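You operate a simulated robot arm through the tools that you are given. There is no shell and no other tool. Be economical: measure what you need, move in short steps, check, and stop when the job is done.

The job below is to be done with a simulated robot arm. You get a single attempt, and the scene is never put back.

JOB
Put things in order on the top of the short bench. At the end: the yellow cube from the top of the short bench stands on top of the sanding block; the red tea infuser is on the small wooden tray; the grey cube from the top of the short bench stands where the glass with the red band stood; the silver sink strainer stands where the grey cube stood; the glass with the red band stands where the red tea infuser stood; whatever was shut is shut again. Leave all else as you found it, and nothing knocked over.

It is judged by the outcome, as a careful person would: the job done as asked, and still so three seconds after it is handed in. It fails if anything else is knocked over, pushed out of place, dropped, spilled or broken.

ROBOT AND FRAMES
A 6-joint arm with a two-finger parallel gripper, fixed in place. Base frame: the origin is at the foot of the arm, x ahead of it, y to its left, z up; the work surface is at about z = 750. Units: mm, degrees, N and s.
With the tool pointing down near the work surface it reaches from about 260 to 680 mm from the base axis. Its first joint turns from -66.0 to 66.0 degrees. Payload 2.9 kg.
Tool frame: the origin (TCP) lies between the finger pads and is the grasp point; the fingertips stand 30 mm ahead of it; z points along the fingers, y is the line along which they close. The gripper opens to 110 mm. The fingers are 20 mm wide and 10 mm thick; the gripper's body (48 by 112 mm) begins 55 mm behind the TCP.
Orientation is told as [roll, pitch, yaw] about the base's x, y, z axes, in that order, counted from this pose: with the fingers straight down and closing along the base's y, the tool's x points along the base's -x, its y along +y and its z along -z.

CONTROLS
- The arm moves only by the tool send_rows. Its argument "series" is a list that holds one entry, the list of rows, each a list of 7 numbers: the closure in counts, from 0 (fully open) to 255 (shut), then the shift along the tool's x, y, z in mm, then the turn, a rotation vector about the tool's x, y, z in degrees. In form: [[[jaw, dx, dy, dz, rx, ry, rz], ...]]. A call has 1 to 20 rows; each row is the pose to reach, as a shift and turn from the pose commanded when the call began, along the tool's axes at that moment. Rows are played at 5 a second. More than 50 mm and 8.6 degrees between two rows, or a gripper value outside its range, and nothing of the call is played. Where a pose cannot be reached the arm comes as near as it can. A force on the tool above 40 N (or 10 N above the force at the start of the call, whichever is more), or a blocked arm, ends the call early, and 0.2 s more pass. Each finger travels about 108 mm/s and halts on what it meets, pressing with about 27 N; the grip force reading is that of the motor and also rises with nothing between the fingers. The clock runs only during rows and for 0.2 s after the last one: add rows that repeat a pose to give the fingers time. It gives the time, the measured TCP pose, the force on the tool (base axes), the opening and the grip force at its end, in the units of the frame above (readings bear some noise).
- Cameras (640 x 400 px; columns grow to the right, rows downward): "scene" is fixed at [72.6, 437.6, 1374]; the picture's right is [-0.76, -0.65, 0.00], its down [-0.44, 0.51, -0.74] and it looks along [0.48, -0.56, -0.67] (base axes); focal length 310 px, centre (320, 200). "wrist" rides on the gripper at [-36, 0, -57] in the tool frame; the picture's right is [0.00, -1.00, 0.00], its down [0.97, 0.00, -0.24] and it looks along [0.24, 0.00, 0.97] (tool axes); focal length 218 px, centre (320, 200).
- grab_frame(camera): a new picture of that camera. It takes no simulated time.
- pixel_to_xyz(camera, pixels): for up to 12 pixels [column, row] of the newest picture of that camera ("zoom" is the newest enlarged one), the place [x, y, z] in the base frame of the surface seen there, good to about 2 mm. It takes no simulated time.
- enlarge(camera, box): a new picture of the part [left, top, right, bottom] of that camera's present view, enlarged. It takes no simulated time.
- finish_job(): hands the job in; it is judged then, once.

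Keep the steps short. Do not move on a guess: measure, check each grasp and each placing, and mend mistakes. In all there are 80 turns and 46 pictures (those below and enlarged ones count). Leave the gripper open and the arm clear of the work at the hand-in unless told otherwise, and finish with a single line.

The tools are called as name(argument=value, ...) on one line, values as JSON. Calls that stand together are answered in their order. send_rows: Moves the arm, as the interface text tells. Its arguments: {"type":"object","properties":{"series":{"type":"array","items":{"type":"array","items":{"type":"array","items":{"type":"number"}}}}},"required":["series"]} The other tools are called the same way: grab_frame (camera) takes a picture; pixel_to_xyz (camera, pixels) gives the place of the surface under pixels of a picture; enlarge (camera, box) takes an enlarged picture of a part of a camera's view; finish_job () hands the job in.

At the start:

```text
clock: 0.0
position: [392.4, -134.0, 1038.4]
tcp_rot: [0.0, 0.0, 0.1]
ft_force: [0.4, 0.3, -0.4]
width: 110.1
gripper_force: 0.0
```

scene: 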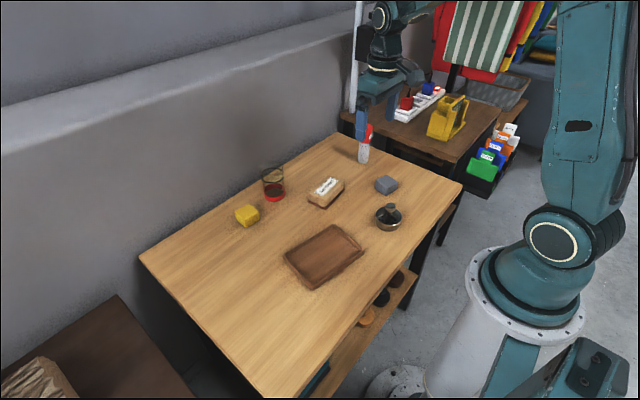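
wrist: 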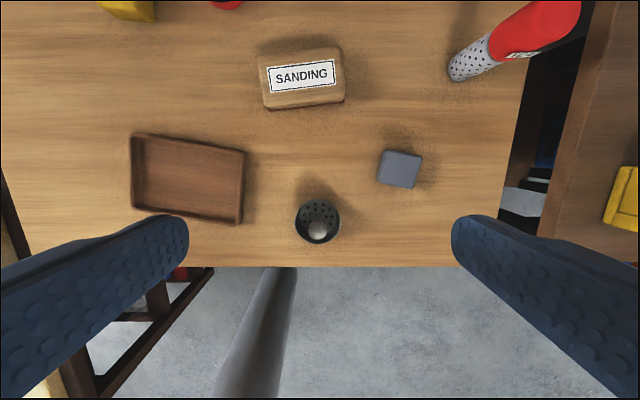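

I see the bench with a yellow cube, glass, sanding block, grey cube, strainer, tray and infuser. I'll enlarge the scene first to measure them.

enlarge(camera="scene", box=[220, 150, 350, 240])

enlarge(camera="scene", box=[320, 100, 450, 240])

pixel_to_xyz(camera="wrist", pixels=[[303, 75], [265, 85], [337, 55], [400, 170], [382, 152], [420, 160], [413, 187], [320, 230], [300, 222], [340, 218], [190, 180], [470, 60]])

pixel_to_xyz(camera="scene", pixels=[[247, 213], [236, 212], [248, 205], [260, 210], [273, 197], [273, 183], [363, 155], [367, 130], [388, 216], [386, 182], [284, 253], [361, 250]])

```text
4.44 times, centred on (285, 195) of scene
```

zoom: 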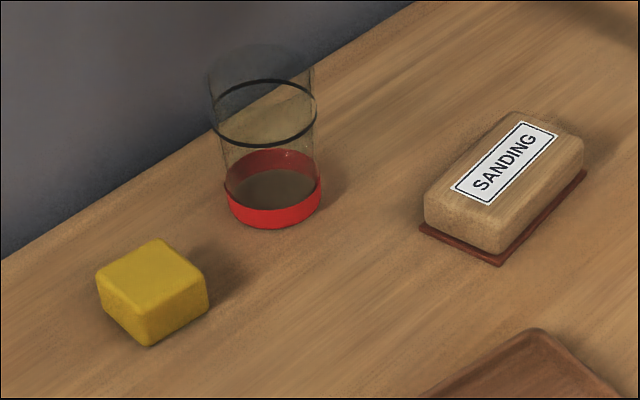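

```text
2.86 times, centred on (385, 170) of scene
```

zoom: 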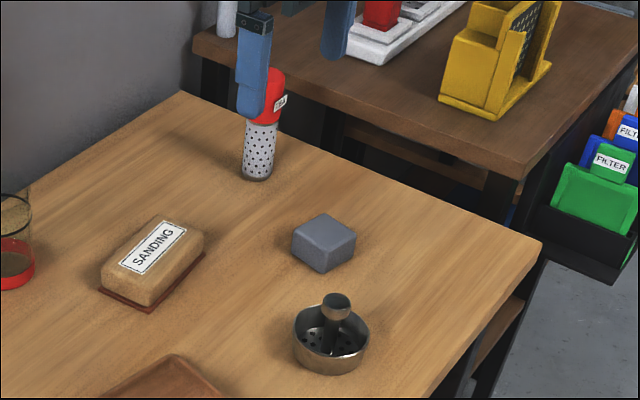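

```text
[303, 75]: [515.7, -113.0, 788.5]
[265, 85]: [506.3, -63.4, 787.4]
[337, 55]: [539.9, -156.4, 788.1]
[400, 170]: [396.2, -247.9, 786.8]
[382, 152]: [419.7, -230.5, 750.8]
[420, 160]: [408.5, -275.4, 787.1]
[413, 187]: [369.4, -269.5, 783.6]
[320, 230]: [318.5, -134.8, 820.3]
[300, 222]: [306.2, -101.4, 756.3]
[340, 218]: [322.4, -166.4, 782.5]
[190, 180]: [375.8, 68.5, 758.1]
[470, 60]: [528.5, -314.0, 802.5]
```

```text
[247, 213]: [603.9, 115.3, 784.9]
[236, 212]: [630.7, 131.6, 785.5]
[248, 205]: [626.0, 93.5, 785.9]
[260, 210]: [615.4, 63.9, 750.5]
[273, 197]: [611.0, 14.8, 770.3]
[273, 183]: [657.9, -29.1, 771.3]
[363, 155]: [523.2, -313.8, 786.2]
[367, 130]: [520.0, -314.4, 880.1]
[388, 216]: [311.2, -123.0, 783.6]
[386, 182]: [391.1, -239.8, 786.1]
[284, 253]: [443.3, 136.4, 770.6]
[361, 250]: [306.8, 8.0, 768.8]
```

The objects are identified. I'll move the wrist camera forward to look down on the far ones, shifting +130 mm in x at the same height.

send_rows(series=[[[0, -40, 0, 0, 0, 0, 0], [0, -80, 0, 0, 0, 0, 0], [0, -120, 0, 0, 0, 0, 0], [0, -140, 0, 0, 0, 0, 0], [0, -140, 0, 0, 0, 0, 0]]])

grab_frame(camera="wrist")

```text
clock: 1.2
position: [534.1, -132.3, 1036.2]
tcp_rot: [-0.1, 0.0, 0.1]
ft_force: [0.6, -0.7, 0.1]
width: 110.0
gripper_force: 0.1
```

```text
41 pictures are left
```

wrist: 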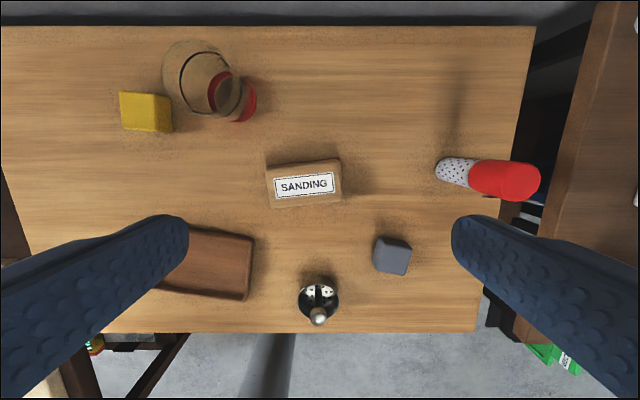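

Everything is in view now. I'll enlarge the infuser and the glass with cube to get sizes.

enlarge(camera="wrist", box=[420, 140, 560, 220])

pixel_to_xyz(camera="zoom", pixels=[[540, 180], [470, 180], [400, 180], [300, 180], [240, 130], [240, 220], [130, 155], [75, 120], [500, 110], [500, 260], [340, 100], [340, 240]])

enlarge(camera="wrist", box=[110, 30, 270, 140])

pixel_to_xyz(camera="wrist", pixels=[[120, 92], [122, 128], [153, 95], [155, 131], [172, 112], [138, 110], [240, 117], [213, 85], [250, 100], [222, 75], [200, 42], [200, 60]])

```text
4.57 times, centred on (490, 180) of wrist
```

zoom: 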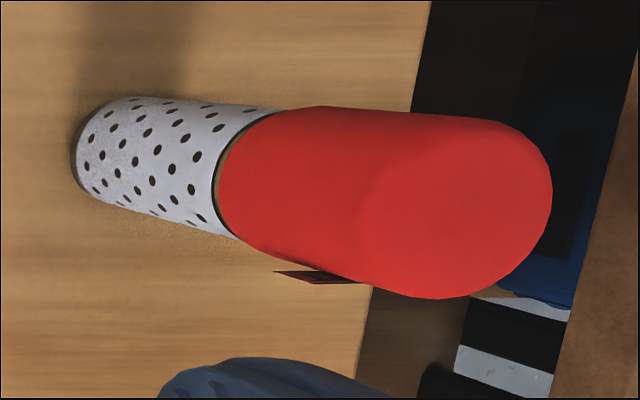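

```text
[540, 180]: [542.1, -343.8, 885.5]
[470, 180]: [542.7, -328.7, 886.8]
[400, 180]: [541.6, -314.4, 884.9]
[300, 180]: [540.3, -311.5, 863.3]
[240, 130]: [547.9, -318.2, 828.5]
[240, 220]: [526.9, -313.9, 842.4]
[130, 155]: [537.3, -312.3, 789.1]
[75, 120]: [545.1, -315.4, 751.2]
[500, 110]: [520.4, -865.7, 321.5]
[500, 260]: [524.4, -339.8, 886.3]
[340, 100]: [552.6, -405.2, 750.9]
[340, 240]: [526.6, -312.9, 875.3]
```

```text
3.64 times, centred on (190, 85) of wrist
```

zoom: 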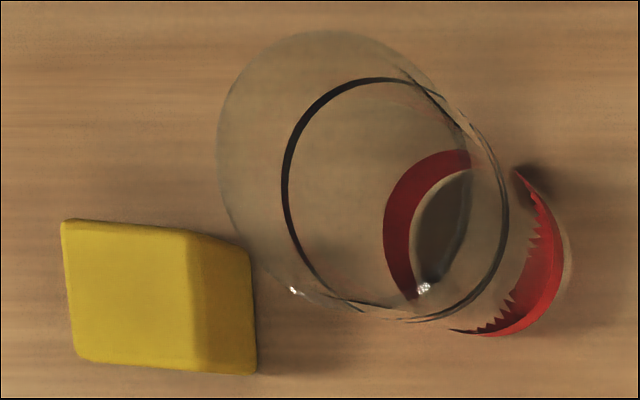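

```text
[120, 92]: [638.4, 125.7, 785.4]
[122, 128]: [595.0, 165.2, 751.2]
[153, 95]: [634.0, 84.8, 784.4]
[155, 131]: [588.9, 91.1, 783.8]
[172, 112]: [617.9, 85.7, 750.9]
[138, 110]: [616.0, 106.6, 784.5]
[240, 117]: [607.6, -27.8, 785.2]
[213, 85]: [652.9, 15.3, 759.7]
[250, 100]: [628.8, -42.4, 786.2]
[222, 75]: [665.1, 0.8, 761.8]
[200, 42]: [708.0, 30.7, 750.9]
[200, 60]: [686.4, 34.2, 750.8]
```

Estimates: the glass is centred near (636,-8.5) with radius about 35. The infuser is near (536,-329) with its top at z≈886. Next I'll measure the block, grey cube, strainer, tray and neighbour bench.

enlarge(camera="wrist", box=[250, 140, 430, 340])

pixel_to_xyz(camera="wrist", pixels=[[268, 171], [338, 162], [272, 204], [340, 197], [378, 238], [410, 247], [405, 272], [374, 265], [318, 316], [299, 300], [338, 300], [318, 280]])

pixel_to_xyz(camera="scene", pixels=[[284, 253], [333, 226], [362, 248], [310, 287], [322, 255], [395, 110], [447, 105], [406, 95], [430, 135], [350, 236], [298, 272], [321, 236]])

```text
2.00 times, centred on (340, 240) of wrist
```

zoom: 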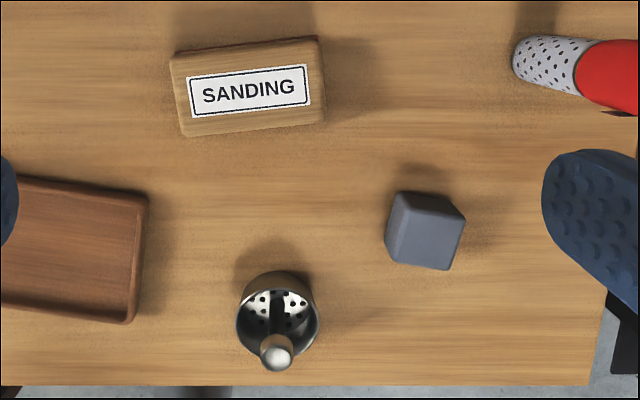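

```text
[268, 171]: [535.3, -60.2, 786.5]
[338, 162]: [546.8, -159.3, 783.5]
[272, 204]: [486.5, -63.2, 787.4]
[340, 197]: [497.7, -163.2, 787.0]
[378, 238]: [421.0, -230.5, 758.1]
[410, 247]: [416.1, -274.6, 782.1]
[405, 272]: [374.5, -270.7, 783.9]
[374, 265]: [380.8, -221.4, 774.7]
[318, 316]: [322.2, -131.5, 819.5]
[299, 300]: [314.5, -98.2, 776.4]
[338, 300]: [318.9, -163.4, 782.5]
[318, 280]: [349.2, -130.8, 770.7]
```

```text
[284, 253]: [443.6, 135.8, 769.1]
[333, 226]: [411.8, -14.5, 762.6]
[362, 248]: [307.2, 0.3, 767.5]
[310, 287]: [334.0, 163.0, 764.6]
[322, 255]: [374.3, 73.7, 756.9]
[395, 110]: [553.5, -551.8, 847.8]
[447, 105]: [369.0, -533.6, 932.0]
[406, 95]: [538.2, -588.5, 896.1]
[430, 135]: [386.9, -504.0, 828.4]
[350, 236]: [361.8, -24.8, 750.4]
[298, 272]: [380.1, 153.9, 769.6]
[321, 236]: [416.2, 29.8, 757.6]
```

The neighbour bench items lie beyond y=-500, so they are clear. I'll move above the infuser, staying high, and verify its centre.

send_rows(series=[[[0, 0, -45, 0, 0, 0, 0], [0, 0, -90, 0, 0, 0, 0], [0, 0, -135, 0, 0, 0, 0], [0, 0, -175, 0, 0, 0, 0], [0, -2, -196, 20, 0, 0, 0], [0, -2, -196, 30, 0, 0, 0], [0, -2, -196, 30, 0, 0, 0]]])

grab_frame(camera="wrist")

```text
clock: 2.8
position: [534.7, -330.5, 1007.9]
tcp_rot: [0.0, 0.1, 0.0]
ft_force: [-1.0, -0.1, 0.0]
width: 109.9
gripper_force: 0.1
```

```text
37 pictures are left
```

wrist: 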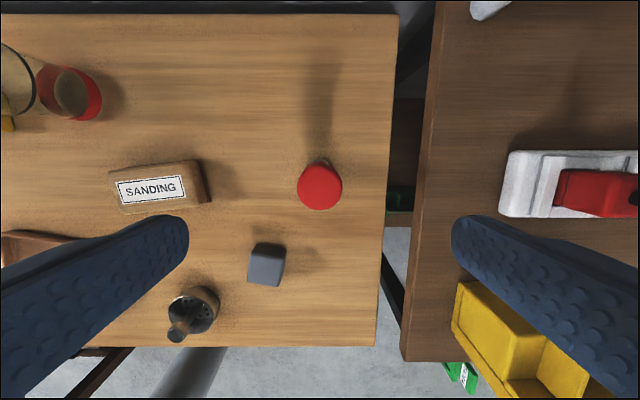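

The cap shows at (320,186). I'll read its edges.

pixel_to_xyz(camera="wrist", pixels=[[320, 187], [299, 187], [340, 187], [320, 168], [320, 208], [320, 162], [306, 200], [334, 200], [68, 95], [75, 120], [100, 100], [60, 70]])

enlarge(camera="scene", box=[330, 90, 410, 170])

```text
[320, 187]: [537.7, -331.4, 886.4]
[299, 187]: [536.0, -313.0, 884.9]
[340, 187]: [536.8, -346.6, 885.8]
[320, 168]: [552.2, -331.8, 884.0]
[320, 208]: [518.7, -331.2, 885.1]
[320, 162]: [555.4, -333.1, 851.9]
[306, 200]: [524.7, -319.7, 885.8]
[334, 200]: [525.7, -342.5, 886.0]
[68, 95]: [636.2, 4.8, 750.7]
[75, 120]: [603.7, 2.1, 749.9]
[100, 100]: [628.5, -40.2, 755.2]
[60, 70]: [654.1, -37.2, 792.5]
```

```text
5.00 times, centred on (370, 130) of scene
```

zoom: 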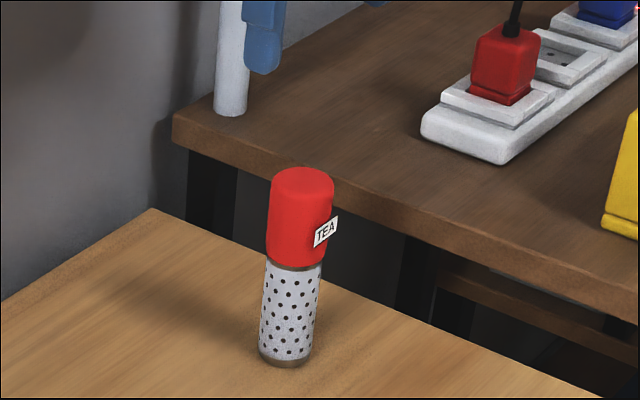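

The cap centre is (536.5,-330). I'll descend to TCP z≈846, checking as I go, then close.

send_rows(series=[[[0, -2, 0, 40, 0, 0, 0], [0, -2, 0, 80, 0, 0, 0], [0, -2, 0, 115, 0, 0, 0], [0, -2, 0, 145, 0, 0, 0], [0, -2, 0, 162, 0, 0, 0], [0, -2, 0, 162, 0, 0, 0], [100, -2, 0, 162, 0, 0, 0], [180, -2, 0, 162, 0, 0, 0], [200, -2, 0, 162, 0, 0, 0], [200, -2, 0, 162, 0, 0, 0], [200, -2, 0, 162, 0, 0, 0]]])

```text
clock: 5.2
position: [535.3, -329.5, 846.3]
tcp_rot: [0.0, 0.0, 0.0]
ft_force: [-0.4, 0.2, 0.7]
width: 39.3
gripper_force: 26.9
```

Gripped at 39 mm. I'll lift to 70 mm and check that the whole infuser comes up.

send_rows(series=[[[200, 0, 0, -10, 0, 0, 0], [200, 0, 0, -30, 0, 0, 0], [200, 0, 0, -60, 0, 0, 0], [200, 0, 0, -90, 0, 0, 0], [200, 0, 0, -90, 0, 0, 0]]])

grab_frame(camera="scene")

```text
clock: 6.4
position: [535.9, -328.8, 935.8]
tcp_rot: [0.1, 0.0, -0.1]
ft_force: [0.1, 0.3, -1.3]
width: 39.5
gripper_force: 26.9
```

```text
35 pictures are left
```

scene: 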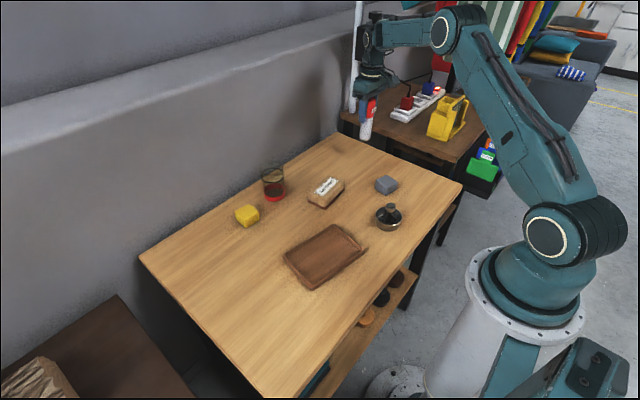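

The whole infuser is up. I'll carry it over the tray centre at about (375,71).

send_rows(series=[[[200, 8, 20, 0, 0, 0, 0], [200, 25, 60, 0, 0, 0, 0], [200, 42, 105, 0, 0, 0, 0], [200, 60, 150, 0, 0, 0, 0], [200, 78, 195, 0, 0, 0, 0], [200, 96, 240, 0, 0, 0, 0], [200, 114, 285, 0, 0, 0, 0], [200, 132, 330, 0, 0, 0, 0], [200, 150, 370, 0, 0, 0, 0], [200, 158, 390, 0, 0, 0, 0], [200, 161, 400, 0, 0, 0, 0], [200, 161, 400, 0, 0, 0, 0]]])

grab_frame(camera="scene")

```text
clock: 9.0
position: [373.7, 72.1, 936.3]
tcp_rot: [0.0, 0.0, 0.1]
ft_force: [-0.1, -0.5, -1.6]
width: 39.0
gripper_force: 26.6
```

```text
34 pictures are left
```

scene: 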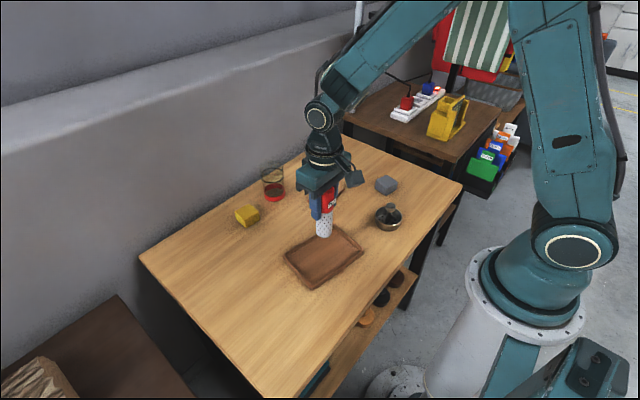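

It hangs above the tray. The tray floor is at about 757.5, so contact should come near TCP z≈853. I'll lower slowly.

send_rows(series=[[[200, 0, 0, 30, 0, 0, 0], [200, 0, 0, 60, 0, 0, 0], [200, 0, 0, 74, 0, 0, 0], [200, 0, 0, 79, 0, 0, 0], [200, 0, 0, 81, 0, 0, 0], [200, 0, 0, 81, 0, 0, 0]]])

```text
clock: 10.4
position: [374.3, 70.9, 854.1]
tcp_rot: [-0.1, 0.0, 0.1]
ft_force: [0.1, 0.1, -0.7]
width: 39.2
gripper_force: 26.5
```

Force is still near the hanging value of -1.6. I'll creep down 1 mm at a time.

send_rows(series=[[[200, 0, 0, 0.5, 0, 0, 0], [200, 0, 0, 1, 0, 0, 0], [200, 0, 0, 1, 0, 0, 0]]])

enlarge(camera="scene", box=[270, 180, 380, 290])

```text
clock: 11.2
position: [375.6, 69.7, 853.5]
tcp_rot: [0.0, 0.0, -0.1]
ft_force: [-0.1, 0.6, -2.0]
width: 38.9
gripper_force: 26.8
```

```text
3.64 times, centred on (325, 235) of scene
```

zoom: 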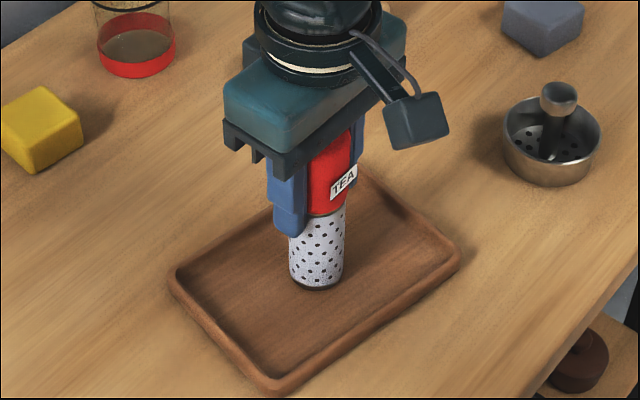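

It looks on or just above the floor. I'll go down a bit more until force shows.

send_rows(series=[[[200, 0, 0, 0.7, 0, 0, 0], [200, 0, 0, 1.4, 0, 0, 0], [200, 0, 0, 2, 0, 0, 0], [200, 0, 0, 2, 0, 0, 0]]])

```text
clock: 12.2
position: [374.5, 69.3, 851.9]
tcp_rot: [0.1, 0.0, 0.0]
ft_force: [-0.9, -0.5, 0.5]
width: 39.5
gripper_force: 26.6
```

Little change in force. I'll go another 1.5 mm.

send_rows(series=[[[200, 0, 0, 0.7, 0, 0, 0], [200, 0, 0, 1.5, 0, 0, 0], [200, 0, 0, 1.5, 0, 0, 0]]])

```text
clock: 13.0
position: [376.5, 69.6, 851.7]
tcp_rot: [0.0, -0.1, 0.0]
ft_force: [-4.4, -1.3, 39.2]
width: 39.5
gripper_force: 27.6
```

Firm contact now. I'll ease up 1 mm, open, then rise clear.

send_rows(series=[[[200, 0, 0, -0.9, 0, 0, 0], [200, 0, 0, -0.9, 0, 0, 0], [150, 0, 0, -0.9, 0, 0, 0], [80, 0, 0, -0.9, 0, 0, 0], [40, 0, 0, -0.9, 0, 0, 0], [40, 0, 0, -20, 0, 0, 0], [40, 0, 0, -60, 0, 0, 0], [0, 0, 0, -100, 0, 0, 0], [0, 0, 0, -130, 0, 0, 0]]])

grab_frame(camera="scene")

```text
clock: 15.0
position: [375.9, 71.8, 981.0]
tcp_rot: [-0.1, 0.1, -0.1]
ft_force: [-0.3, -0.6, -0.9]
width: 110.0
gripper_force: 0.1
```

```text
32 pictures are left
```

scene: 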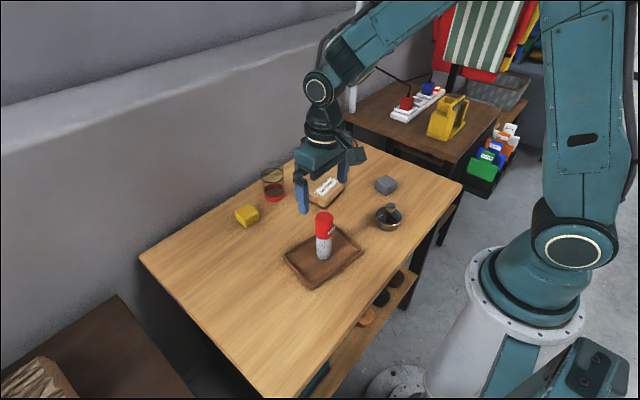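

The infuser stands on the tray. Next I'll move over the glass for a look.

send_rows(series=[[[0, -40, -15, 0, 0, 0, 0], [0, -80, -30, 0, 0, 0, 0], [0, -120, -45, 0, 0, 0, 0], [0, -160, -60, 0, 0, 0, 0], [0, -200, -72, 0, 0, 0, 0], [0, -225, -80, 10, 0, 0, 0], [0, -225, -80, 10, 0, 0, 0]]])

grab_frame(camera="wrist")

```text
clock: 16.6
position: [600.5, -9.7, 971.3]
tcp_rot: [0.0, 0.0, -0.1]
ft_force: [-0.1, 0.1, -0.3]
width: 110.0
gripper_force: 0.0
```

```text
31 pictures are left
```

wrist: 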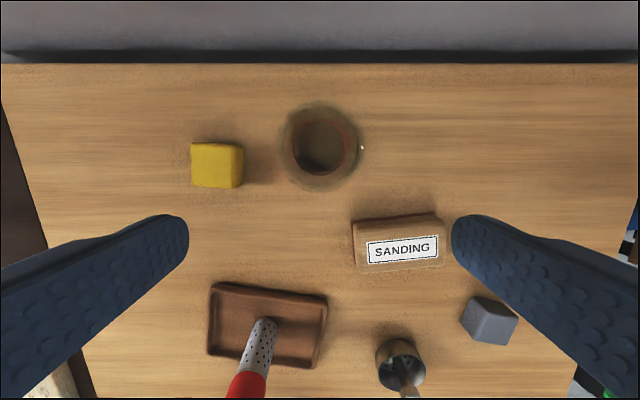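

The camera is almost straight above the glass. I'll enlarge to refine its centre and height.

enlarge(camera="wrist", box=[260, 95, 380, 195])

pixel_to_xyz(camera="zoom", pixels=[[325, 100], [325, 60], [440, 240], [465, 250], [200, 240], [180, 250], [325, 240], [325, 390], [325, 40], [490, 240], [140, 240], [535, 250]])

pixel_to_xyz(camera="wrist", pixels=[[193, 145], [240, 150], [194, 184], [238, 184], [215, 165], [355, 222], [438, 216], [444, 260], [358, 272], [463, 308], [515, 318], [478, 298]])

```text
4.00 times, centred on (320, 145) of wrist
```

zoom: 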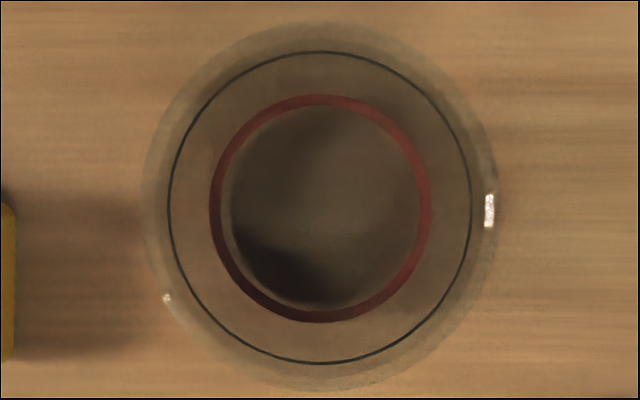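

```text
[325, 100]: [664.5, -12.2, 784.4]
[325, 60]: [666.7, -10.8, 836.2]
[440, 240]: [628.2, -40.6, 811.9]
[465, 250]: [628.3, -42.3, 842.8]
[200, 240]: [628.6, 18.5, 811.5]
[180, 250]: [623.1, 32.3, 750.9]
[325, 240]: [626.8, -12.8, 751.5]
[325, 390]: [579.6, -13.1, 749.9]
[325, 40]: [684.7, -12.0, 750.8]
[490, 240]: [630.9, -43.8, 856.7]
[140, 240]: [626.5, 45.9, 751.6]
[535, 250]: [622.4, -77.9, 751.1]
```

```text
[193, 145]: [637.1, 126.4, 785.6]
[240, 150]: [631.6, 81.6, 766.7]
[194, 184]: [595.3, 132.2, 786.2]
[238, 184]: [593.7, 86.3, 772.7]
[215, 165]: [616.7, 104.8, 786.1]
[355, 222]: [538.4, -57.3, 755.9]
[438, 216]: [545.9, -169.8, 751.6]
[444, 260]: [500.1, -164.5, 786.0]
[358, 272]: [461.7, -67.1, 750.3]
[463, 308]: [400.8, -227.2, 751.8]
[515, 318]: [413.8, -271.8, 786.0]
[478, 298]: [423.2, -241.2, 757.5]
```

The glass is centred at (635.5,-9.7) with radius about 34 and its rim at about z 860. I'll align over it, descend to z 825 and close gently.

send_rows(series=[[[0, -35, 0, 10, 0, 0, 0], [0, -35, 0, 50, 0, 0, 0], [0, -35, 0, 90, 0, 0, 0], [0, -35, 0, 120, 0, 0, 0], [0, -35, 0, 138, 0, 0, 0], [0, -35, 0, 146, 0, 0, 0], [0, -35, 0, 146, 0, 0, 0]]])

enlarge(camera="scene", box=[220, 130, 320, 220])

```text
clock: 18.2
position: [635.8, -11.2, 824.7]
tcp_rot: [0.0, 0.0, 0.0]
ft_force: [-0.1, 0.3, 0.6]
width: 109.9
gripper_force: 0.2
```

```text
4.44 times, centred on (270, 175) of scene
```

zoom: 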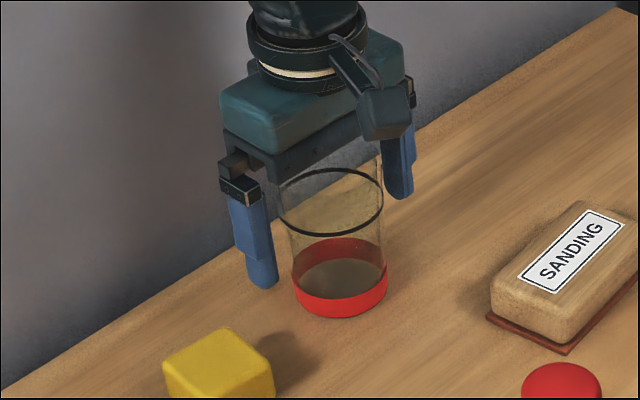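

The glass is straddled well. I'll close in small steps.

send_rows(series=[[[60, 0, 0, 0, 0, 0, 0], [80, 0, 0, 0, 0, 0, 0], [90, 0, 0, 0, 0, 0, 0], [96, 0, 0, 0, 0, 0, 0], [102, 0, 0, 0, 0, 0, 0], [108, 0, 0, 0, 0, 0, 0], [115, 0, 0, 0, 0, 0, 0], [125, 0, 0, 0, 0, 0, 0], [125, 0, 0, 0, 0, 0, 0]]])

```text
clock: 20.2
position: [636.5, -11.2, 825.2]
tcp_rot: [0.0, 0.0, 0.0]
ft_force: [-0.2, 2.2, 0.8]
width: 69.2
gripper_force: 27.4
```

Gripped at 69 mm. I'll lift straight up 85 mm gently and then check.

send_rows(series=[[[125, 0, 0, -5, 0, 0, 0], [125, 0, 0, -15, 0, 0, 0], [125, 0, 0, -30, 0, 0, 0], [125, 0, 0, -50, 0, 0, 0], [125, 0, 0, -70, 0, 0, 0], [125, 0, 0, -82, 0, 0, 0], [125, 0, 0, -85, 0, 0, 0], [125, 0, 0, -85, 0, 0, 0]]])

enlarge(camera="scene", box=[200, 80, 340, 220])

```text
clock: 22.0
position: [637.3, -9.2, 908.6]
tcp_rot: [0.0, -0.1, -0.1]
ft_force: [0.1, -0.7, -1.8]
width: 69.2
gripper_force: 27.3
```

```text
2.86 times, centred on (270, 150) of scene
```

zoom: 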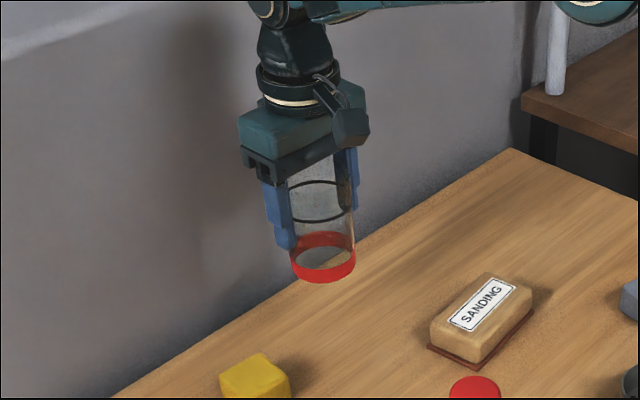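

The glass is held upright and looks empty. I'll carry it above (536.5,-330).

send_rows(series=[[[125, 6, -20, 0, 0, 0, 0], [125, 18, -60, 0, 0, 0, 0], [125, 31, -100, 0, 0, 0, 0], [125, 43, -140, 0, 0, 0, 0], [125, 56, -180, 0, 0, 0, 0], [125, 68, -220, 0, 0, 0, 0], [125, 80, -260, 0, 0, 0, 0], [125, 93, -300, 0, 0, 0, 0], [125, 99, -320, 0, 0, 0, 0], [125, 99, -320, 0, 0, 0, 0], [125, 99, -320, 30, 0, 0, 0], [125, 99, -320, 60, 0, 0, 0], [125, 99, -320, 74, 0, 0, 0], [125, 99, -320, 79, 0, 0, 0], [125, 99, -320, 81, 0, 0, 0], [125, 99, -320, 81, 0, 0, 0]]])

```text
clock: 25.4
position: [537.3, -329.0, 827.7]
tcp_rot: [0.1, -0.1, -0.1]
ft_force: [-0.4, 0.1, -1.8]
width: 69.3
gripper_force: 26.5
```

I'm about 3–4 mm above the surface. I'll creep down.

send_rows(series=[[[125, 0, 0, 0.8, 0, 0, 0], [125, 0, 0, 1.6, 0, 0, 0], [125, 0, 0, 2.4, 0, 0, 0], [125, 0, 0, 3, 0, 0, 0], [125, 0, 0, 3, 0, 0, 0]]])

```text
clock: 26.6
position: [534.6, -328.8, 824.3]
tcp_rot: [0.0, 0.0, 0.0]
ft_force: [-0.2, -0.3, -2.4]
width: 69.1
gripper_force: 27.0
```

Not touching yet. I'll go down another 1 mm in half steps.

send_rows(series=[[[125, 0, 0, 0.5, 0, 0, 0], [125, 0, 0, 1, 0, 0, 0], [125, 0, 0, 1, 0, 0, 0]]])

enlarge(camera="scene", box=[320, 100, 410, 190])

```text
clock: 27.4
position: [535.9, -329.1, 824.4]
tcp_rot: [0.1, 0.0, 0.0]
ft_force: [-0.1, 0.5, 0.3]
width: 69.2
gripper_force: 27.5
```

```text
4.44 times, centred on (365, 145) of scene
```

zoom: 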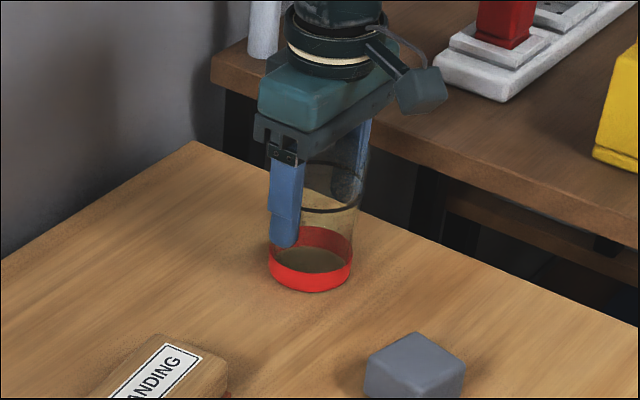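

The load has gone off the tool, so the glass rests on the bench. I'll open slowly and rise.

send_rows(series=[[[110, 0, 0, 0, 0, 0, 0], [95, 0, 0, 0, 0, 0, 0], [80, 0, 0, 0, 0, 0, 0], [40, 0, 0, 0, 0, 0, 0], [0, 0, 0, 0, 0, 0, 0], [0, 0, 0, 0, 0, 0, 0], [0, 0, 0, -30, 0, 0, 0], [0, 0, 0, -70, 0, 0, 0], [0, 0, 0, -110, 0, 0, 0], [0, 0, 0, -150, 0, 0, 0], [0, 0, 0, -150, 0, 0, 0]]])

```text
clock: 29.8
position: [539.0, -329.0, 975.7]
tcp_rot: [0.1, 0.0, -0.1]
ft_force: [0.0, 0.1, -0.5]
width: 109.8
gripper_force: 0.1
```

Released. Next I'll move so the camera sits straight above the grey cube.

send_rows(series=[[[0, 40, 18, 0, 0, 0, 0], [0, 80, 36, 0, 0, 0, 0], [0, 120, 54, 0, 0, 0, 0], [0, 160, 72, 0, 0, 0, 0], [0, 178, 81, 30, 0, 0, 0], [0, 178, 81, 60, 0, 0, 0], [0, 178, 81, 60, 0, 0, 0]]])

grab_frame(camera="wrist")

```text
clock: 31.4
position: [359.7, -248.2, 915.1]
tcp_rot: [0.0, 0.0, 0.1]
ft_force: [-0.2, -0.3, 0.3]
width: 109.7
gripper_force: 0.1
```

```text
26 pictures are left
```

wrist: 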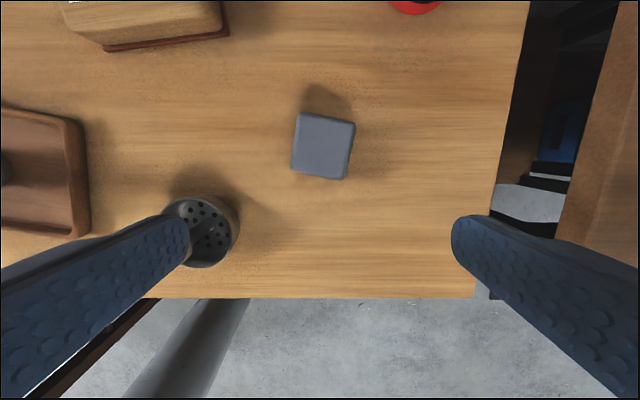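

enlarge(camera="wrist", box=[270, 95, 380, 195])

pixel_to_xyz(camera="wrist", pixels=[[301, 115], [353, 123], [293, 171], [343, 177], [323, 146]])

```text
4.00 times, centred on (325, 145) of wrist
```

zoom: 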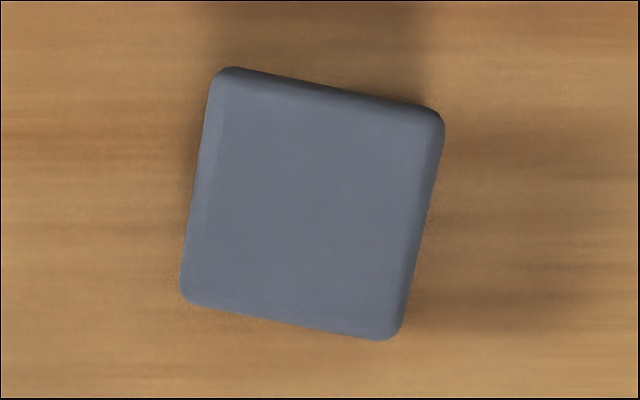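

```text
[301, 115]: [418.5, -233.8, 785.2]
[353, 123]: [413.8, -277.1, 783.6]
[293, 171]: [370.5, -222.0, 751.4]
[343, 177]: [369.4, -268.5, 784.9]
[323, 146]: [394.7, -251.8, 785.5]
```

The grey cube centre is (394.3,-251), turned about 10.9° clockwise, with its top at 785.5. I'll turn the tool to match, descend to z 785 and close.

send_rows(series=[[[0, -17, -1, 20, 0, 0, 5.5], [40, -34.6, -2.8, 50, 0, 0, 10.9], [60, -34.6, -2.8, 90, 0, 0, 10.9], [60, -34.6, -2.8, 115, 0, 0, 10.9], [60, -34.6, -2.8, 127, 0, 0, 10.9], [60, -34.6, -2.8, 130, 0, 0, 10.9], [60, -34.6, -2.8, 130, 0, 0, 10.9]]])

grab_frame(camera="wrist")

```text
clock: 33.0
position: [394.5, -250.4, 784.3]
tcp_rot: [0.0, 0.0, -10.9]
ft_force: [0.5, 1.4, 0.8]
width: 84.1
gripper_force: 0.1
```

```text
24 pictures are left
```

wrist: 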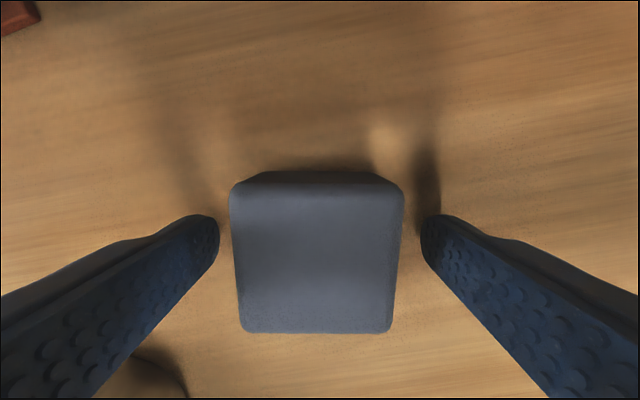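

Aligned and centred. I'll close and lift.

send_rows(series=[[[110, 0, 0, 0, 0, 0, 0], [140, 0, 0, 0, 0, 0, 0], [160, 0, 0, 0, 0, 0, 0], [190, 0, 0, 0, 0, 0, 0], [190, 0, 0, 0, 0, 0, 0], [190, 0, 0, -10, 0, 0, 0], [190, 0, 0, -40, 0, 0, 0], [190, 0, 0, -80, 0, 0, 0], [190, 0, 0, -80, 0, 0, 0]]])

```text
clock: 35.0
position: [392.5, -251.9, 864.1]
tcp_rot: [0.0, 0.1, -11.0]
ft_force: [0.4, -0.3, 0.4]
width: 49.1
gripper_force: 27.1
```

Held at 49 mm. I'll carry it to the glass's former place at (635.5,-9.7); its bottom clears the sanding block by 40 mm.

send_rows(series=[[[190, -14, 20, 0, 0, 0, 0], [190, -38, 56, 0, 0, 0, 0], [190, -64, 95, 0, 0, 0, 0], [190, -90, 133, 0, 0, 0, 0], [190, -116, 171, 0, 0, 0, 0], [190, -142, 210, 0, 0, 0, 0], [190, -167, 247, 0, 0, 0, 0], [190, -185, 273, 0, 0, 0, 0], [190, -191.2, 282.5, 0, 0, 0, 0], [190, -191.2, 282.5, 0, 0, 0, 0], [190, -191.2, 282.5, 35, 0, 0, 0], [190, -191.2, 282.5, 65, 0, 0, 0], [190, -191.2, 282.5, 75, 0, 0, 0], [190, -191.2, 282.5, 77, 0, 0, 0], [190, -191.2, 282.5, 77, 0, 0, 0]]])

```text
clock: 38.2
position: [634.9, -9.3, 787.0]
tcp_rot: [0.0, 0.1, -11.0]
ft_force: [0.7, -0.4, -1.9]
width: 49.6
gripper_force: 27.1
```

The position is right. I'll creep the last 3 mm down.

send_rows(series=[[[190, 0, 0, 0.8, 0, 0, 0], [190, 0, 0, 1.6, 0, 0, 0], [190, 0, 0, 2.3, 0, 0, 0], [190, 0, 0, 2.8, 0, 0, 0], [190, 0, 0, 2.8, 0, 0, 0]]])

```text
clock: 39.4
position: [634.3, -10.0, 784.2]
tcp_rot: [0.0, 0.0, -10.9]
ft_force: [0.1, 0.5, -1.0]
width: 49.4
gripper_force: 26.9
```

send_rows(series=[[[190, 0, 0, 0.5, 0, 0, 0], [190, 0, 0, 0.9, 0, 0, 0], [190, 0, 0, 0.9, 0, 0, 0]]])

```text
clock: 40.2
position: [634.6, -9.4, 784.0]
tcp_rot: [0.1, 0.1, -10.9]
ft_force: [-2.4, -0.1, 4.9]
width: 49.8
gripper_force: 27.3
```

Contact at 5 N. I'll release, rise, unturn and move to look at the yellow cube.

send_rows(series=[[[160, 0, 0, 0.5, 0, 0, 0], [100, 0, 0, 0.5, 0, 0, 0], [60, 0, 0, 0.5, 0, 0, 0], [60, 0, 0, 0.5, 0, 0, 0], [60, 0, 0, -40, 0, 0, 0], [0, 0, 0, -85, 0, 0, 0], [0, 20, 30, -125, 0, 0, -4], [0, 45, 65, -135, 0, 0, -8], [0, 75.7, 102.5, -135, 0, 0, -10.9], [0, 75.7, 102.5, -135, 0, 0, -10.9]]])

grab_frame(camera="wrist")

```text
refused: row 7 steps farther than a row can; nothing moved
```

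```text
23 pictures are left
```

wrist: 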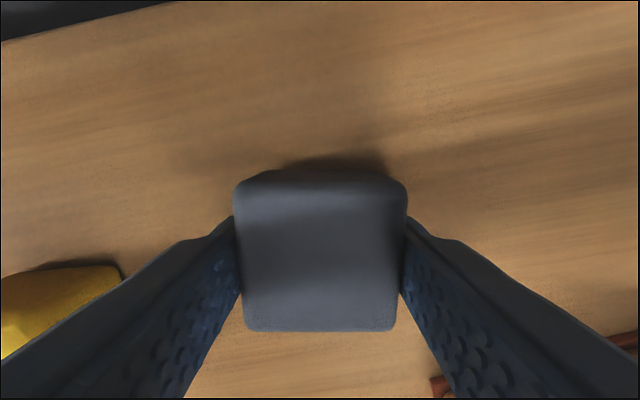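

The step was too long and nothing moved. I'll resend with smaller steps.

send_rows(series=[[[160, 0, 0, 0, 0, 0, 0], [100, 0, 0, 0, 0, 0, 0], [60, 0, 0, 0, 0, 0, 0], [60, 0, 0, 0, 0, 0, 0], [60, 0, 0, -40, 0, 0, 0], [0, 0, 0, -85, 0, 0, 0], [0, 0, 0, -125, 0, 0, -4], [0, 25, 34, -135, 0, 0, -8], [0, 50, 68, -135, 0, 0, -10.9], [0, 75.7, 102.5, -135, 0, 0, -10.9], [0, 75.7, 102.5, -135, 0, 0, -10.9]]])

grab_frame(camera="wrist")

```text
clock: 42.6
position: [578.0, 105.7, 919.3]
tcp_rot: [-0.1, 0.0, -0.1]
ft_force: [-0.2, -0.2, 0.7]
width: 110.3
gripper_force: 0.0
```

```text
22 pictures are left
```

wrist: 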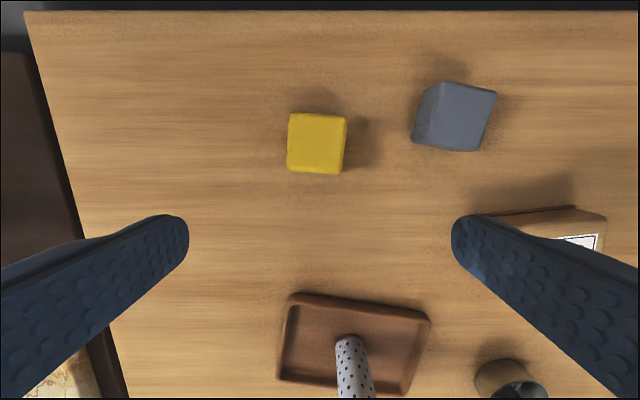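

enlarge(camera="wrist", box=[262, 95, 372, 195])

pixel_to_xyz(camera="wrist", pixels=[[291, 115], [344, 119], [289, 167], [339, 172], [317, 143], [457, 117], [438, 88], [492, 95], [478, 147]])

```text
4.00 times, centred on (317, 145) of wrist
```

zoom: 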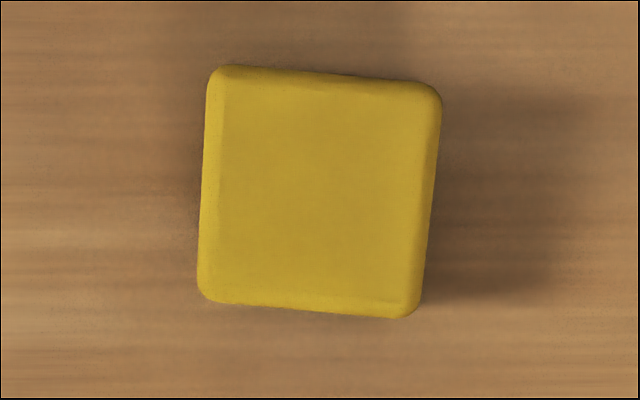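

```text
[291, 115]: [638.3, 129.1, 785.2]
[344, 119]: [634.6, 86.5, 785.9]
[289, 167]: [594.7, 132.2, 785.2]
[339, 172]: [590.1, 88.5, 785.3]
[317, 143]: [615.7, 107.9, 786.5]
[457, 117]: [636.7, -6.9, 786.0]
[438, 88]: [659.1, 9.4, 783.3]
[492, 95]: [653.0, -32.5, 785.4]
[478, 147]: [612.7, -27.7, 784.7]
```

The yellow cube centre is (614.4,109), turned about 5° clockwise. The grey cube reads (636,-9), which is correct. I'll descend onto the yellow cube.

send_rows(series=[[[0, -18, 1, 20, 0, 0, 2.5], [40, -36, 3.3, 50, 0, 0, 5], [60, -36, 3.3, 90, 0, 0, 5], [60, -36, 3.3, 115, 0, 0, 5], [60, -36, 3.3, 130, 0, 0, 5], [60, -36, 3.3, 134, 0, 0, 5], [60, -36, 3.3, 134, 0, 0, 5]]])

grab_frame(camera="wrist")

```text
clock: 44.2
position: [613.3, 107.7, 783.1]
tcp_rot: [0.1, -0.1, -5.0]
ft_force: [0.4, -0.7, -0.2]
width: 84.0
gripper_force: 0.1
```

```text
20 pictures are left
```

wrist: 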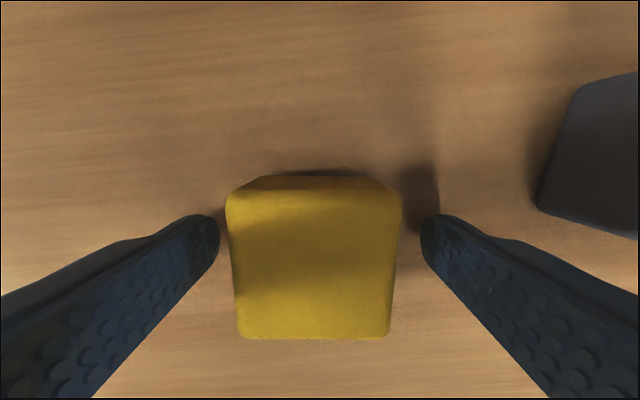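

Aligned. I'll close and lift 80 mm.

send_rows(series=[[[110, 0, 0, 0, 0, 0, 0], [140, 0, 0, 0, 0, 0, 0], [160, 0, 0, 0, 0, 0, 0], [190, 0, 0, 0, 0, 0, 0], [190, 0, 0, 0, 0, 0, 0], [190, 0, 0, -10, 0, 0, 0], [190, 0, 0, -40, 0, 0, 0], [190, 0, 0, -80, 0, 0, 0], [190, 0, 0, -80, 0, 0, 0]]])

pixel_to_xyz(camera="scene", pixels=[[325, 187], [318, 193], [332, 178]])

```text
clock: 46.2
position: [615.2, 109.4, 864.7]
tcp_rot: [0.0, 0.0, -4.9]
ft_force: [0.3, -0.3, -0.5]
width: 49.7
gripper_force: 27.4
```

```text
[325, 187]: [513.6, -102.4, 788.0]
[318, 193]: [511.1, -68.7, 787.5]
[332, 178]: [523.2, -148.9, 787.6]
```

Held. I'll carry it over the block centre (516.5,-111.5), turn 1.8° more and lower to about 5 mm above contact.

send_rows(series=[[[190, 7, -20, 0, 0, 0, 0], [190, 20, -58, 0, 0, 0, 0.5], [190, 34, -100, 0, 0, 0, 1], [190, 48, -140, 0, 0, 0, 1.8], [190, 61, -180, 0, 0, 0, 1.8], [190, 73, -213, 0, 0, 0, 1.8], [190, 78.4, -228.2, 0, 0, 0, 1.8], [190, 78.4, -228.2, 0, 0, 0, 1.8], [190, 78.4, -228.2, 20, 0, 0, 1.8], [190, 78.4, -228.2, 34, 0, 0, 1.8], [190, 78.4, -228.2, 38, 0, 0, 1.8], [190, 78.4, -228.2, 38, 0, 0, 1.8]]])

enlarge(camera="scene", box=[270, 130, 380, 230])

```text
clock: 48.8
position: [518.6, -111.9, 826.0]
tcp_rot: [-0.1, -0.1, -6.8]
ft_force: [0.2, 0.6, -0.5]
width: 49.4
gripper_force: 26.7
```

```text
4.00 times, centred on (325, 180) of scene
```

zoom: 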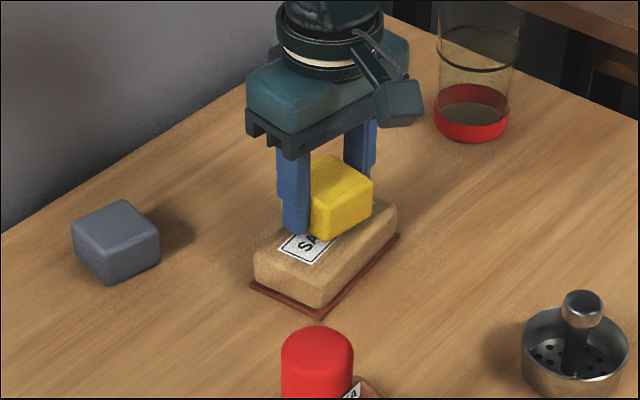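

Well centred over the block. I'll creep down.

send_rows(series=[[[190, 0, 0, 0.8, 0, 0, 0], [190, 0, 0, 1.6, 0, 0, 0], [190, 0, 0, 2.4, 0, 0, 0], [190, 0, 0, 3.1, 0, 0, 0], [190, 0, 0, 3.1, 0, 0, 0]]])

```text
clock: 50.0
position: [517.7, -112.8, 822.5]
tcp_rot: [0.0, 0.0, -6.7]
ft_force: [0.9, 0.0, -1.7]
width: 49.8
gripper_force: 27.0
```

send_rows(series=[[[190, 0, 0, 0.6, 0, 0, 0], [190, 0, 0, 1.2, 0, 0, 0], [190, 0, 0, 1.2, 0, 0, 0]]])

```text
clock: 50.8
position: [516.7, -112.5, 822.3]
tcp_rot: [0.0, 0.0, -6.8]
ft_force: [-0.2, 0.0, -1.1]
width: 49.3
gripper_force: 27.0
```

send_rows(series=[[[190, 0, 0, 0.5, 0, 0, 0], [190, 0, 0, 1.0, 0, 0, 0], [190, 0, 0, 1.0, 0, 0, 0]]])

```text
clock: 51.6
position: [516.7, -111.6, 820.9]
tcp_rot: [0.1, 0.0, -6.8]
ft_force: [-0.6, -0.1, -2.1]
width: 49.5
gripper_force: 26.8
```

Still no contact. I'll go another 1 mm.

send_rows(series=[[[190, 0, 0, 0.5, 0, 0, 0], [190, 0, 0, 1.0, 0, 0, 0], [190, 0, 0, 1.0, 0, 0, 0]]])

```text
clock: 52.4
position: [517.7, -112.6, 820.4]
tcp_rot: [0.0, 0.0, -6.8]
ft_force: [0.0, -0.7, 0.1]
width: 49.2
gripper_force: 27.4
```

send_rows(series=[[[190, 0, 0, 0.4, 0, 0, 0], [190, 0, 0, 0.8, 0, 0, 0], [190, 0, 0, 0.8, 0, 0, 0]]])

```text
clock: 53.2
position: [517.4, -111.9, 820.1]
tcp_rot: [0.0, 0.0, -6.8]
ft_force: [-0.9, -0.7, 5.8]
width: 49.5
gripper_force: 27.3
```

Contact at 6 N. I'll release slowly, rise, then move over the strainer.

send_rows(series=[[[175, 0, 0, 0, 0, 0, 0], [160, 0, 0, 0, 0, 0, 0], [130, 0, 0, 0, 0, 0, 0], [80, 0, 0, 0, 0, 0, 0], [60, 0, 0, 0, 0, 0, 0], [60, 0, 0, -40, 0, 0, 0], [0, 0, 0, -80, 0, 0, 0], [0, 0, 0, -110, 0, 0, -3], [0, 40, -8, -110, 0, 0, -6.8], [0, 80, -16, -110, 0, 0, -6.8], [0, 120, -24, -110, 0, 0, -6.8], [0, 160, -32, -110, 0, 0, -6.8], [0, 200, -40, -110, 0, 0, -6.8], [0, 231.2, -46.6, -110, 0, 0, -6.8], [0, 231.2, -46.6, -110, 0, 0, -6.8]]])

grab_frame(camera="wrist")

enlarge(camera="scene", box=[220, 100, 440, 290])

```text
clock: 56.4
position: [280.4, -130.9, 928.5]
tcp_rot: [0.0, 0.1, 0.0]
ft_force: [0.3, -0.3, 0.4]
width: 109.9
gripper_force: 0.1
```

```text
18 pictures are left
```

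wrist: 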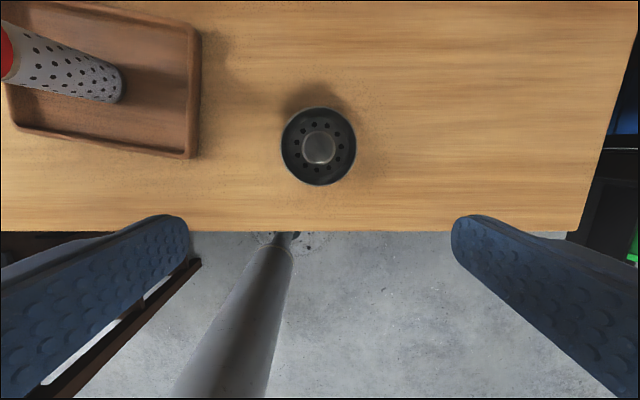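

```text
2.11 times, centred on (330, 195) of scene
```

zoom: 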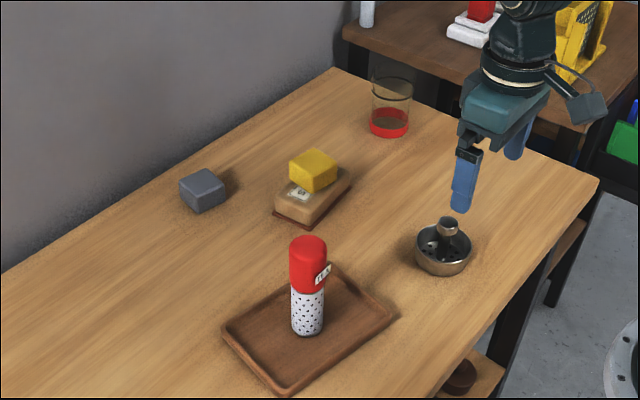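

All placings look right. The strainer shows centred at (318.5,146); I'll read its rim points.

pixel_to_xyz(camera="wrist", pixels=[[283, 146], [354, 146], [318, 111], [318, 183], [318, 148], [302, 148], [335, 148], [318, 131]])

enlarge(camera="wrist", box=[263, 95, 373, 195])

```text
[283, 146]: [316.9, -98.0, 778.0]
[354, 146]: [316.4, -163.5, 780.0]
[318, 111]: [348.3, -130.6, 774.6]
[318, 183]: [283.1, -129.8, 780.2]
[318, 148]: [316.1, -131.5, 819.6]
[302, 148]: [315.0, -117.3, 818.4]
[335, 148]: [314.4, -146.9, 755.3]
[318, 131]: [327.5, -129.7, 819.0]
```

```text
4.00 times, centred on (318, 145) of wrist
```

zoom: 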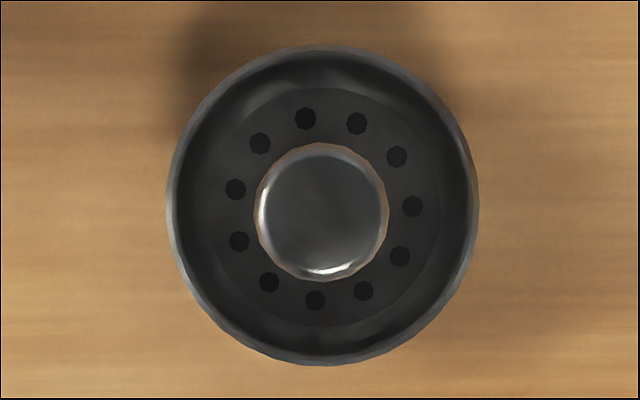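

The strainer centre is (316,-130.7), about 68 mm across, with its rim at 783. I'll align and descend to z 787.

send_rows(series=[[[0, -18, 0, 20, 0, 0, 0], [0, -35.5, 0, 50, 0, 0, 0], [0, -35.5, 0, 90, 0, 0, 0], [0, -35.5, 0, 120, 0, 0, 0], [0, -35.5, 0, 137, 0, 0, 0], [0, -35.5, 0, 141, 0, 0, 0], [0, -35.5, 0, 141, 0, 0, 0]]])

grab_frame(camera="wrist")

```text
clock: 58.0
position: [318.3, -131.5, 790.2]
tcp_rot: [0.0, 0.1, 0.0]
ft_force: [-1.4, -0.5, -0.9]
width: 109.9
gripper_force: 0.0
```

```text
15 pictures are left
```

wrist: 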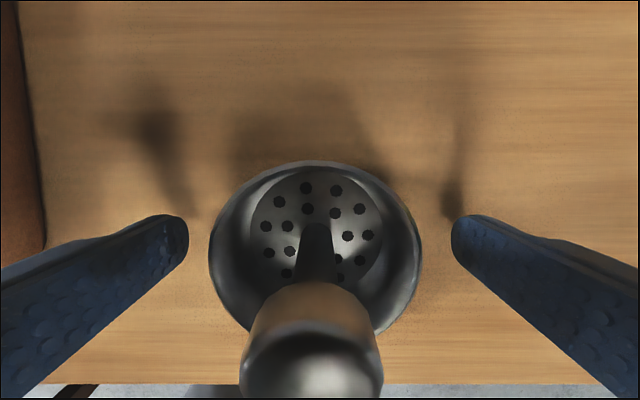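

Straddled well. I'll go 3 mm lower and 1 mm back in x, then close in small steps.

send_rows(series=[[[0, 1, 0, 3, 0, 0, 0], [50, 1, 0, 3, 0, 0, 0], [80, 1, 0, 3, 0, 0, 0], [92, 1, 0, 3, 0, 0, 0], [98, 1, 0, 3, 0, 0, 0], [104, 1, 0, 3, 0, 0, 0], [110, 1, 0, 3, 0, 0, 0], [125, 1, 0, 3, 0, 0, 0], [125, 1, 0, 3, 0, 0, 0]]])

```text
clock: 60.0
position: [318.2, -131.1, 786.3]
tcp_rot: [0.0, 0.1, 0.0]
ft_force: [-0.6, -0.7, -0.8]
width: 70.5
gripper_force: 26.7
```

Gripped at 70.5. I'll lift 45 mm and check.

send_rows(series=[[[125, 0, 0, -5, 0, 0, 0], [125, 0, 0, -20, 0, 0, 0], [125, 0, 0, -45, 0, 0, 0], [125, 0, 0, -45, 0, 0, 0]]])

enlarge(camera="scene", box=[340, 150, 440, 250])

```text
clock: 61.0
position: [317.4, -130.6, 831.0]
tcp_rot: [0.0, 0.0, 0.0]
ft_force: [-1.0, -0.5, -1.1]
width: 70.7
gripper_force: 26.8
```

```text
4.00 times, centred on (390, 200) of scene
```

zoom: 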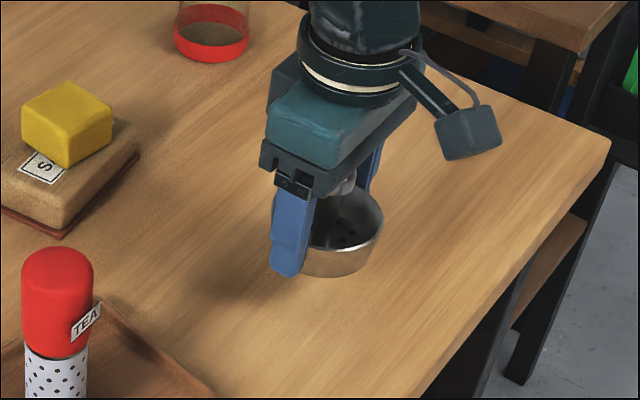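

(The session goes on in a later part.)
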